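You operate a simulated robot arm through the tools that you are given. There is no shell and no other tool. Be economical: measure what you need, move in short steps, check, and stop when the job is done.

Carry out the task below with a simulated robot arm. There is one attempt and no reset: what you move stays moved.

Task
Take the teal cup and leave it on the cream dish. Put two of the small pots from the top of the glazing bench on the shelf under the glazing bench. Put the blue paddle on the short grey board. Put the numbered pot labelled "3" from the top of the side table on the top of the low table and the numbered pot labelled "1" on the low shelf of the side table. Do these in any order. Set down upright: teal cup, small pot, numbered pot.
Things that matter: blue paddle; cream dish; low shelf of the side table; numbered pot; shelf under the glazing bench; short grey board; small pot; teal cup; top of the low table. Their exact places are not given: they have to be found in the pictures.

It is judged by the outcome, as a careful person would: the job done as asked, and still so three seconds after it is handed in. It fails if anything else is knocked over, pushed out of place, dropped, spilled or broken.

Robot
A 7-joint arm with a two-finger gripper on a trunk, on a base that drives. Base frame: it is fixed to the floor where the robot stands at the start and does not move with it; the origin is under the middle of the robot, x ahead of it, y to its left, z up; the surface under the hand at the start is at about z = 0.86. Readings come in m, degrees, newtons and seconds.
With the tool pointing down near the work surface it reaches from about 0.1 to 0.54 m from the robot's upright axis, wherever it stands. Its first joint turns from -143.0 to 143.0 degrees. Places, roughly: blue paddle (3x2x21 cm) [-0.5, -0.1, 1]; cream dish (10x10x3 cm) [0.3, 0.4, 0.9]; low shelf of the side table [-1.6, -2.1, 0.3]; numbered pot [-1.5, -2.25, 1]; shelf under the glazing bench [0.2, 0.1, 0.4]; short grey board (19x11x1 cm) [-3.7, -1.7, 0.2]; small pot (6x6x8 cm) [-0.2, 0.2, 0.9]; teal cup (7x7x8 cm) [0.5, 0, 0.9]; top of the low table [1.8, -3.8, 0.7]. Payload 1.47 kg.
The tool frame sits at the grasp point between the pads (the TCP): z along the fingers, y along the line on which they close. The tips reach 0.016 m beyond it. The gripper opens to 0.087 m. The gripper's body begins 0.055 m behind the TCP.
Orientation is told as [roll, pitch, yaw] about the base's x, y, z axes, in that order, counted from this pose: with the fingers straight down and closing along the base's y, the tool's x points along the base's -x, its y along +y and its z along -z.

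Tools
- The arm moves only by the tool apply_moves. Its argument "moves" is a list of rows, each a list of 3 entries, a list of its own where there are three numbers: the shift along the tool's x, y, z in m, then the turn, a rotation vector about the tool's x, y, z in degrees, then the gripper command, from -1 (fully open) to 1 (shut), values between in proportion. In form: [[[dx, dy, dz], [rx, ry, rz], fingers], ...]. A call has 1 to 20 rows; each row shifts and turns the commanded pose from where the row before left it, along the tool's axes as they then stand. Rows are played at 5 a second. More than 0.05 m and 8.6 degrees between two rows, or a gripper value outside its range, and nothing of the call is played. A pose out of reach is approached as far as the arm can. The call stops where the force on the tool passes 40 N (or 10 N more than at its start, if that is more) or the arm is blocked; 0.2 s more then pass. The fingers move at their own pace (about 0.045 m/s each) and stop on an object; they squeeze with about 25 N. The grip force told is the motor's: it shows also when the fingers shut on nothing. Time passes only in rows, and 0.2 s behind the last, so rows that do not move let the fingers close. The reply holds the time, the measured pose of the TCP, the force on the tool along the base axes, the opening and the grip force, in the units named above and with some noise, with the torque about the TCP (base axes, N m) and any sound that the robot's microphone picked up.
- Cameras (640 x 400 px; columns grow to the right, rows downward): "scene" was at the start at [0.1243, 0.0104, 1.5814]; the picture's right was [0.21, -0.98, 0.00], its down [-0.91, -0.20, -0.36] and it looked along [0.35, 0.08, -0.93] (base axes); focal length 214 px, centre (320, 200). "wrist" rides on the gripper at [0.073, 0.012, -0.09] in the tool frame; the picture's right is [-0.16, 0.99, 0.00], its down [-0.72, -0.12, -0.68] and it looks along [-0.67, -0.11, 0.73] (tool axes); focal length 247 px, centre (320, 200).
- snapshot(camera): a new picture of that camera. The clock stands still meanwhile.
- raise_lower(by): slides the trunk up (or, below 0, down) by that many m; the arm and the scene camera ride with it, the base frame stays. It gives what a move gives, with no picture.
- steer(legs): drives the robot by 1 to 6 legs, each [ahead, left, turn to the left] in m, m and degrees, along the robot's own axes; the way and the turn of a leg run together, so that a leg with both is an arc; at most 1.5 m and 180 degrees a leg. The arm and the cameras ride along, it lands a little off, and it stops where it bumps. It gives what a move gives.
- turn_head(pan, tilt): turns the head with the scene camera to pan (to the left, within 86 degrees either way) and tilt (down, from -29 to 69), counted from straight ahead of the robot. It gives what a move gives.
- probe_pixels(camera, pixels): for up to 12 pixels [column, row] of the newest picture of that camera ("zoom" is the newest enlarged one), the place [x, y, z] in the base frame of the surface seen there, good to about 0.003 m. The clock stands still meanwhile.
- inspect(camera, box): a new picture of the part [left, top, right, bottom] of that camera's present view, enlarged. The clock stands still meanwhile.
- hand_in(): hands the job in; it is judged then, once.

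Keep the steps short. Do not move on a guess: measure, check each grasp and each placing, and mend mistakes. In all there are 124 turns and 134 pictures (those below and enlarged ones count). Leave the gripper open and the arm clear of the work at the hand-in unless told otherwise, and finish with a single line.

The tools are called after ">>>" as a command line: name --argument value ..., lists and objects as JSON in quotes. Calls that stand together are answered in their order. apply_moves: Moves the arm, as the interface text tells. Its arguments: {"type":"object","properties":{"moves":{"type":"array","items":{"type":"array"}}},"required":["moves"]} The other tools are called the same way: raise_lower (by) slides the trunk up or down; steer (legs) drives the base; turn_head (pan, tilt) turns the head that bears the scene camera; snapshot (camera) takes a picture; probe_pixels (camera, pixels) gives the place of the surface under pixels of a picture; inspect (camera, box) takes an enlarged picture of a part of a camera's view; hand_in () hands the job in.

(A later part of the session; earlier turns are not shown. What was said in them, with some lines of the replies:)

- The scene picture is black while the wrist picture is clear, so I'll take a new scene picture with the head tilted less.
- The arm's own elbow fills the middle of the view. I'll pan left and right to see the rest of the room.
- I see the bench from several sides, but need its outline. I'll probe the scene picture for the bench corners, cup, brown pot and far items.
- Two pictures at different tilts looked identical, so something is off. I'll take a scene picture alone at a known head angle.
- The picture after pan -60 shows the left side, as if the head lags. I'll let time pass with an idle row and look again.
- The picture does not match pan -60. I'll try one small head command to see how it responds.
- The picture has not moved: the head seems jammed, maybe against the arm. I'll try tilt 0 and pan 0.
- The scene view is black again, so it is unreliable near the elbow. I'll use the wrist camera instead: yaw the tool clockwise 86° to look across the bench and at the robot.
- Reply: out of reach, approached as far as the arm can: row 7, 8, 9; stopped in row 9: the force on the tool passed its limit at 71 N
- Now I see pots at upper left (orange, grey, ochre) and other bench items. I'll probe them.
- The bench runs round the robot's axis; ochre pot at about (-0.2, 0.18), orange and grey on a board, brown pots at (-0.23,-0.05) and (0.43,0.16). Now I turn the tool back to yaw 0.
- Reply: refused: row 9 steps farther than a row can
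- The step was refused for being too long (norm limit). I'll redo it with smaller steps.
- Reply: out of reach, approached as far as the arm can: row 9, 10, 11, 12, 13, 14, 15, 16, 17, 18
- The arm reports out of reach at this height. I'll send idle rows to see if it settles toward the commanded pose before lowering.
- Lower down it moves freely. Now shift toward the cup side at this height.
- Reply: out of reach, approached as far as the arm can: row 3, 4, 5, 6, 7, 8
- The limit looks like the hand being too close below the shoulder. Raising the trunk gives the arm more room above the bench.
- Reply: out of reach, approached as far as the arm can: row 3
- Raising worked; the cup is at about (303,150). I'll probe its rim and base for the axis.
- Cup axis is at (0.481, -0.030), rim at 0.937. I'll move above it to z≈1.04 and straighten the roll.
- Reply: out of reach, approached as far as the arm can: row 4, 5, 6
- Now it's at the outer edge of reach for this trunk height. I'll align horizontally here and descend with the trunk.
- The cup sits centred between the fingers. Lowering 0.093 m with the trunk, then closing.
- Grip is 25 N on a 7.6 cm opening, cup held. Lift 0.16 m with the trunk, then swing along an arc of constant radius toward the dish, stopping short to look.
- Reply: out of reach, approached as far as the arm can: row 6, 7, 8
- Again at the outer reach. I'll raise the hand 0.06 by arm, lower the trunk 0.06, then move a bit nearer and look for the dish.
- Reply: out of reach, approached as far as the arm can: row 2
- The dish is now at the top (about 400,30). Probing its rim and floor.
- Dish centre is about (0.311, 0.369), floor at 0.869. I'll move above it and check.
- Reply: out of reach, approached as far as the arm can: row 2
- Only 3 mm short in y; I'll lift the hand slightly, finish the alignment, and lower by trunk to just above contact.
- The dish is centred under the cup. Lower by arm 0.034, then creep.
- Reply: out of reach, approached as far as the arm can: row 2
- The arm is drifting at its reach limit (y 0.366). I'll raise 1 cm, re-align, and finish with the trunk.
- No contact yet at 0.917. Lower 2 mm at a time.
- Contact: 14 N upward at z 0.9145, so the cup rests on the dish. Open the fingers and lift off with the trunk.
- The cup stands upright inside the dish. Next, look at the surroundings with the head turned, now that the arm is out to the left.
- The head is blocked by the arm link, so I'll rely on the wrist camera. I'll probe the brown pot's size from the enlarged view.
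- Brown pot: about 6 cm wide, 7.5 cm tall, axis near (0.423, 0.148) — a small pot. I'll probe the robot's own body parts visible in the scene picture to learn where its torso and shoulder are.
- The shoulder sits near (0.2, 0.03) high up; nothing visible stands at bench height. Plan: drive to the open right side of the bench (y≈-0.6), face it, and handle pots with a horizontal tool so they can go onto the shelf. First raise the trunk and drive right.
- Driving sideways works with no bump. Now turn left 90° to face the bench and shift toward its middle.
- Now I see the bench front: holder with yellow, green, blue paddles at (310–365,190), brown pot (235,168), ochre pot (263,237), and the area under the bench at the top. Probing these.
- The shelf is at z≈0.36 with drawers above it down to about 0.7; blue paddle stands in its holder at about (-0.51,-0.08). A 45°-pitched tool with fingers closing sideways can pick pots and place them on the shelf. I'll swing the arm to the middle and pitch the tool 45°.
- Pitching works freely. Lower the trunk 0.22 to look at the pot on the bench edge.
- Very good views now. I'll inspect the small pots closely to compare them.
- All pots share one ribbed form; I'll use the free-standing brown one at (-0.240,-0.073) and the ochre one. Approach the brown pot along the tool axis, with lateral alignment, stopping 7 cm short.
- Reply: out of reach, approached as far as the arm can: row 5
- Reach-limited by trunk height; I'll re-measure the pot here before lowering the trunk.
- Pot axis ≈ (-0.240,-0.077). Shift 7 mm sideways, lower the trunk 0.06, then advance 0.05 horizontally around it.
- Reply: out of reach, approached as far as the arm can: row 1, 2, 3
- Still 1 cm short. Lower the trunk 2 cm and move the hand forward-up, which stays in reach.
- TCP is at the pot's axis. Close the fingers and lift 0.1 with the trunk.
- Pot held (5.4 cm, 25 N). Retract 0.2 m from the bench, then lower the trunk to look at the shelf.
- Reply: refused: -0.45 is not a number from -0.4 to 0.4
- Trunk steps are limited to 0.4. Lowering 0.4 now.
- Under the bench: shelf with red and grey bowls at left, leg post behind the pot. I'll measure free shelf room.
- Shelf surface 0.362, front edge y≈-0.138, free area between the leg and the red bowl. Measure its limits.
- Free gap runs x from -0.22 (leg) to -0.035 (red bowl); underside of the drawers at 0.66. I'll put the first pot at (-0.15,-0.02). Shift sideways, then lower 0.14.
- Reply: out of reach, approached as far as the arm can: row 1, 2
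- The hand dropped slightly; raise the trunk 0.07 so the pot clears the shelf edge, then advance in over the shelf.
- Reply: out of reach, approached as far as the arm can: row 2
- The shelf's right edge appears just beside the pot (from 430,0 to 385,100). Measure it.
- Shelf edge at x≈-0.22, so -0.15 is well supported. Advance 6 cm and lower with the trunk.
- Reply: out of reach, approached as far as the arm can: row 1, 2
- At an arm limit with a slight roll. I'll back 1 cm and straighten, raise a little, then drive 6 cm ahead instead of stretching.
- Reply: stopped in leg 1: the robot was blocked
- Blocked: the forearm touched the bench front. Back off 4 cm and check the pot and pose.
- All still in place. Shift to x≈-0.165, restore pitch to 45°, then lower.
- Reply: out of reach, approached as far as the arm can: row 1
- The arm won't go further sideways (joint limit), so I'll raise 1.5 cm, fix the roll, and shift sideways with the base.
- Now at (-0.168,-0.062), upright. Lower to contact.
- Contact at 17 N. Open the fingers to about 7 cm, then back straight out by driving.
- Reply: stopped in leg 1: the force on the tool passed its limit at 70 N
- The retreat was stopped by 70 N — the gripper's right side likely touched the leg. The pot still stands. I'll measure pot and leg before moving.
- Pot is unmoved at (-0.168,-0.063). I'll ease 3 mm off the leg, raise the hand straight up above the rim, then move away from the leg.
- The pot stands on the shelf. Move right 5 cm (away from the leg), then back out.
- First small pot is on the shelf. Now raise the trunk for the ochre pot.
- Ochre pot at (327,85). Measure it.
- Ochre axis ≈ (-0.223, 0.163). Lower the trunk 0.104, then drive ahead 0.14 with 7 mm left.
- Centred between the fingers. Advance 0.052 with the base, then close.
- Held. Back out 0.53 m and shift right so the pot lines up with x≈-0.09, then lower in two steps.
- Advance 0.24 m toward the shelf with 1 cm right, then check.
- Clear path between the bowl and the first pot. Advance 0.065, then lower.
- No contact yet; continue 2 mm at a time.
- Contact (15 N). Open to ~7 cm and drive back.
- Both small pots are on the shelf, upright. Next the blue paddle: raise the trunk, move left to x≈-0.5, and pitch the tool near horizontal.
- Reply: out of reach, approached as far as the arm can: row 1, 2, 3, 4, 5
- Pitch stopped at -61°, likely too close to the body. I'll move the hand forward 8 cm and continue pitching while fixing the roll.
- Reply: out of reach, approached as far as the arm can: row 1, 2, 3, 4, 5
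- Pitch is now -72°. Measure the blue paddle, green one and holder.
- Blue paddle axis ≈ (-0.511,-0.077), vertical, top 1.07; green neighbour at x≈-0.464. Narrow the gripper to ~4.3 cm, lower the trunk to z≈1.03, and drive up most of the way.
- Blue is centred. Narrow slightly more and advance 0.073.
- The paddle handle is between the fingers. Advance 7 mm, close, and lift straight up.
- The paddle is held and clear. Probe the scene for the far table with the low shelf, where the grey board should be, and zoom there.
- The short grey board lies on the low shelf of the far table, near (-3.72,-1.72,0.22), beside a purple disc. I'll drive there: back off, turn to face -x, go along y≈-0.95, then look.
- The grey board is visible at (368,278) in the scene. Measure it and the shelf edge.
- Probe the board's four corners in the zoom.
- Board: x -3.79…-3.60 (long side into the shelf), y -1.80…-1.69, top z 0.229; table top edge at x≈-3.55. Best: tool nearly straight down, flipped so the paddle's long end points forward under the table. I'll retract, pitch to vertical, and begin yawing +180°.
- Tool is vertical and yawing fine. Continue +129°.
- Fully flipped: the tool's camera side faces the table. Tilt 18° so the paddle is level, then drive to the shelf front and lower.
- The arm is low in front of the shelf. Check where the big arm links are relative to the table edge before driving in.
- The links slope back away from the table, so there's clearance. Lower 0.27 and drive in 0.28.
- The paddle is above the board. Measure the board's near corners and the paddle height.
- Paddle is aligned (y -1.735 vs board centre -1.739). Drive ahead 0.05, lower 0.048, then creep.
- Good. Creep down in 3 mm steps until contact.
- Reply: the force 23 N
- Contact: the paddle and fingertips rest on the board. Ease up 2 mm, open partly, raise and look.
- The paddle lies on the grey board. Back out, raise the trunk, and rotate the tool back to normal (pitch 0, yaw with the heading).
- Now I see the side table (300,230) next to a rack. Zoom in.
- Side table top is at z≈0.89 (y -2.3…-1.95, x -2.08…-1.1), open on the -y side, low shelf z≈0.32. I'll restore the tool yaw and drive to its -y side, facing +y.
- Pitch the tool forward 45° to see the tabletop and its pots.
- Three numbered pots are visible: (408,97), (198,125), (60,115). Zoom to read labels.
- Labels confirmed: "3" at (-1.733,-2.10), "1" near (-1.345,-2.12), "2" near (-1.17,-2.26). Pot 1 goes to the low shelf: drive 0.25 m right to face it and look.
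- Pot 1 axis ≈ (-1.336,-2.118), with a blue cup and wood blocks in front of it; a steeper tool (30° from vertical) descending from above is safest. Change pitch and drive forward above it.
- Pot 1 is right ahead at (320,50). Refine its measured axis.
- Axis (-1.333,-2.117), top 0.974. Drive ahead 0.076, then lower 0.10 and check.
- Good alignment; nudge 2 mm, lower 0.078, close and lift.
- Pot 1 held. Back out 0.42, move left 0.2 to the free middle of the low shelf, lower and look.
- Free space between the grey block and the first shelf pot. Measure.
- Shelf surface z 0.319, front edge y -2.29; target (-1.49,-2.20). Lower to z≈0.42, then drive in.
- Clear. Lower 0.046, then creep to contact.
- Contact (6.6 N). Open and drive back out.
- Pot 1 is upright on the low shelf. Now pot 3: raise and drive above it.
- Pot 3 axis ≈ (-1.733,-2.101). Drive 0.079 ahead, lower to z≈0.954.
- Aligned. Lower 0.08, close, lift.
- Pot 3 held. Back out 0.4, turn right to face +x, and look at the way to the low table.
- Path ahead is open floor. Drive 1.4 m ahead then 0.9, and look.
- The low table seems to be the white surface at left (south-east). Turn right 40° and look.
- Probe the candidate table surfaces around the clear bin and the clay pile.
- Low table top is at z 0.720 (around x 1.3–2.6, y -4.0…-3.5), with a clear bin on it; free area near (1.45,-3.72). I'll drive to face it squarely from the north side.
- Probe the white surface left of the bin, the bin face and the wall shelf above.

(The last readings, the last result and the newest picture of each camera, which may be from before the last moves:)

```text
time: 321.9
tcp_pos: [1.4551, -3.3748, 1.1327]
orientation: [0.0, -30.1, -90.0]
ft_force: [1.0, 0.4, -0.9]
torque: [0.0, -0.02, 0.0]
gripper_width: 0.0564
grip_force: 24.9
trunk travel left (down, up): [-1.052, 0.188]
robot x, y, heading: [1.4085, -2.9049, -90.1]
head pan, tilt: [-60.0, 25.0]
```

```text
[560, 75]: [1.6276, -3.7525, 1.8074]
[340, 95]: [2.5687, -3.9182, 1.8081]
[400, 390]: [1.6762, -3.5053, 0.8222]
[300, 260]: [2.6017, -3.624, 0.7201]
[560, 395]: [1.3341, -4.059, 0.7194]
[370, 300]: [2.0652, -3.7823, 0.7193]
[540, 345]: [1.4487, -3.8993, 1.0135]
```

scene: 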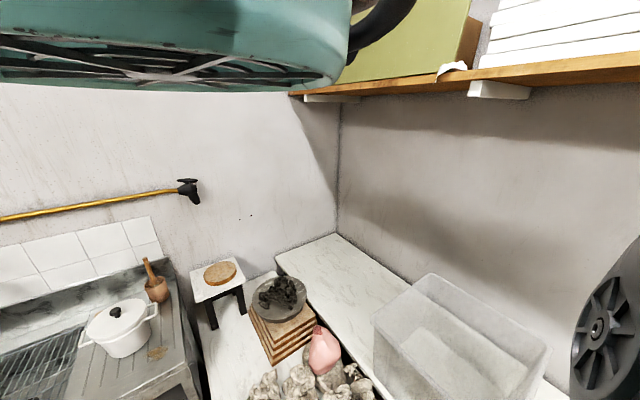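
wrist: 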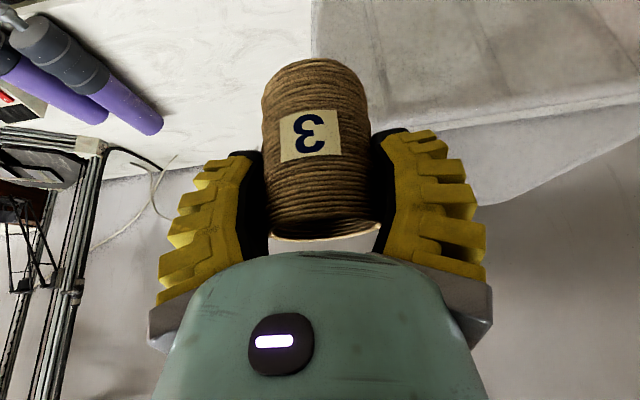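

The table is one continuous surface at z 0.72; I'll place at (1.30,-3.66), clear of the bin (face x≈1.45) and bottles. Shift right 0.155 and forward 0.285.

>>> steer --legs '[[0, -0.155, 0], [0.285, 0, 0]]'

>>> raise_lower --by -0.2

>>> snapshot --camera "wrist"

```text
time: 324.9
tcp_pos: [1.2997, -3.6584, 1.1316]
orientation: [-0.1, -30.2, -90.1]
ft_force: [-1.2, -0.1, -0.4]
torque: [0.01, -0.02, 0.0]
gripper_width: 0.0561
grip_force: 25.2
trunk travel left (down, up): [-1.052, 0.188]
robot x, y, heading: [1.2543, -3.1838, -90.2]
head pan, tilt: [-60.0, 25.0]
```

```text
time: 327.0
tcp_pos: [1.3006, -3.6581, 0.932]
orientation: [-0.1, -30.1, -90.1]
ft_force: [-0.4, -0.2, -0.4]
torque: [0.02, -0.01, -0.02]
gripper_width: 0.0562
grip_force: 24.7
trunk travel left (down, up): [-0.852, 0.388]
robot x, y, heading: [1.2552, -3.1906, -90.1]
head pan, tilt: [-60.0, 25.0]
```

```text
18 pictures are left
```

wrist: 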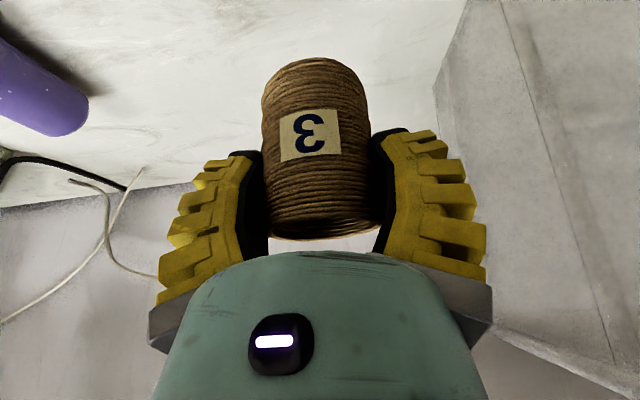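

Clear on both sides. Lower 0.15 and creep.

>>> raise_lower --by -0.151

>>> raise_lower --by -0.004

>>> raise_lower --by -0.002

>>> raise_lower --by -0.002

```text
time: 328.8
tcp_pos: [1.2998, -3.6589, 0.7812]
orientation: [-0.1, -30.1, -90.0]
ft_force: [0.2, 0.1, -0.5]
torque: [0.03, 0.0, 0.02]
gripper_width: 0.0561
grip_force: 24.8
trunk travel left (down, up): [-0.701, 0.539]
robot x, y, heading: [1.2569, -3.1871, -89.9]
head pan, tilt: [-60.0, 25.0]
```

```text
time: 329.3
tcp_pos: [1.3005, -3.6578, 0.7772]
orientation: [-0.1, -30.0, -90.2]
ft_force: [-0.1, 0.0, 0.0]
torque: [-0.03, 0.02, 0.0]
gripper_width: 0.0561
grip_force: 25.0
trunk travel left (down, up): [-0.697, 0.543]
robot x, y, heading: [1.2551, -3.1899, -90.0]
head pan, tilt: [-60.0, 25.0]
```

```text
time: 329.8
tcp_pos: [1.3002, -3.6583, 0.7758]
orientation: [-0.1, -30.1, -90.1]
ft_force: [-0.5, 0.5, -0.8]
torque: [0.02, 0.03, 0.02]
gripper_width: 0.0556
grip_force: 25.2
trunk travel left (down, up): [-0.695, 0.545]
robot x, y, heading: [1.2547, -3.1906, -90.2]
head pan, tilt: [-60.0, 25.0]
```

```text
time: 330.4
tcp_pos: [1.3, -3.6586, 0.7735]
orientation: [0.0, -30.1, -90.1]
ft_force: [0.8, 0.0, -0.7]
torque: [0.05, 0.0, 0.02]
gripper_width: 0.0557
grip_force: 24.8
trunk travel left (down, up): [-0.693, 0.547]
robot x, y, heading: [1.2556, -3.1884, -89.7]
head pan, tilt: [-60.0, 25.0]
```

>>> raise_lower --by -0.002

>>> raise_lower --by -0.001

```text
time: 330.9
tcp_pos: [1.3003, -3.6579, 0.7717]
orientation: [-0.2, -30.1, -90.1]
ft_force: [-0.2, -0.4, -0.3]
torque: [0.0, 0.02, 0.02]
gripper_width: 0.0562
grip_force: 24.9
trunk travel left (down, up): [-0.691, 0.549]
robot x, y, heading: [1.2581, -3.1865, -90.2]
head pan, tilt: [-60.0, 25.0]
```

```text
time: 331.4
tcp_pos: [1.3004, -3.6585, 0.7716]
orientation: [-0.1, -30.3, -90.0]
ft_force: [-0.1, 3.5, 9.1]
torque: [0.41, -0.01, 0.01]
gripper_width: 0.056
grip_force: 24.6
trunk travel left (down, up): [-0.69, 0.55]
robot x, y, heading: [1.2584, -3.1862, -90.3]
head pan, tilt: [-60.0, 25.0]
```

Contact (9 N). Open, then back away horizontally a bit and raise, and look.

>>> apply_moves --moves '[[[0, 0, 0], [0, 0, 0], 0], [[0, 0, 0], [0, 0, 0], -1], [[0, 0, 0], [0, 0, 0], -1], [[0, 0, 0], [0, 0, 0], -1]]'

>>> raise_lower --by 0.3

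>>> steer --legs '[[-0.3, 0, 0]]'

>>> snapshot --camera "wrist"

```text
time: 332.4
tcp_pos: [1.3002, -3.6564, 0.7706]
orientation: [-0.2, -30.1, -90.1]
ft_force: [1.2, 0.3, 0.3]
torque: [0.02, -0.03, 0.03]
gripper_width: 0.087
grip_force: 0.0
trunk travel left (down, up): [-0.69, 0.55]
robot x, y, heading: [1.2578, -3.1893, -89.8]
head pan, tilt: [-60.0, 25.0]
```

```text
time: 335.4
tcp_pos: [1.3006, -3.6578, 1.0713]
orientation: [0.0, -30.0, -90.1]
ft_force: [0.0, 0.1, -0.2]
torque: [-0.01, -0.02, -0.05]
gripper_width: 0.0871
grip_force: 0.1
trunk travel left (down, up): [-0.99, 0.25]
robot x, y, heading: [1.2577, -3.1862, -89.9]
head pan, tilt: [-60.0, 25.0]
```

```text
time: 337.4
tcp_pos: [1.2996, -3.3587, 1.0708]
orientation: [-0.2, -30.1, -90.4]
ft_force: [0.1, 0.3, 0.1]
torque: [0.02, -0.04, 0.0]
gripper_width: 0.0869
grip_force: 0.0
trunk travel left (down, up): [-0.99, 0.25]
robot x, y, heading: [1.2563, -2.885, -90.6]
head pan, tilt: [-60.0, 25.0]
```

```text
17 pictures are left
```

wrist: 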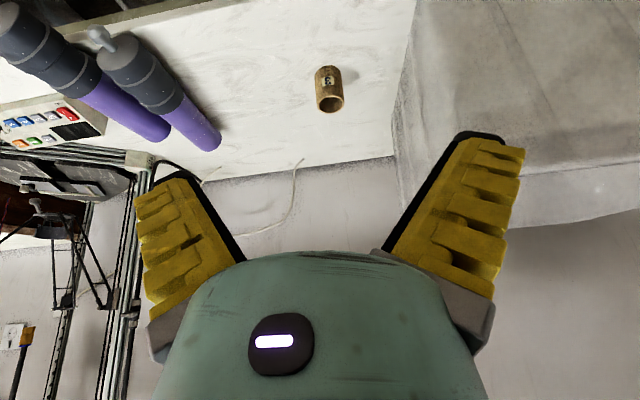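

Pot 3 stands upright on the low table. The cup, both small pots, the paddle and pot 1 were each checked in a picture after release. The gripper is open and clear of the work, so I'm handing in.

>>> hand_in

```text
The job is handed in.
```

The job is handed in with every item placed as asked: teal cup on the cream dish, two small pots on the shelf under the glazing bench, blue paddle on the short grey board, pot "3" on the low table and pot "1" on the side table's low shelf.
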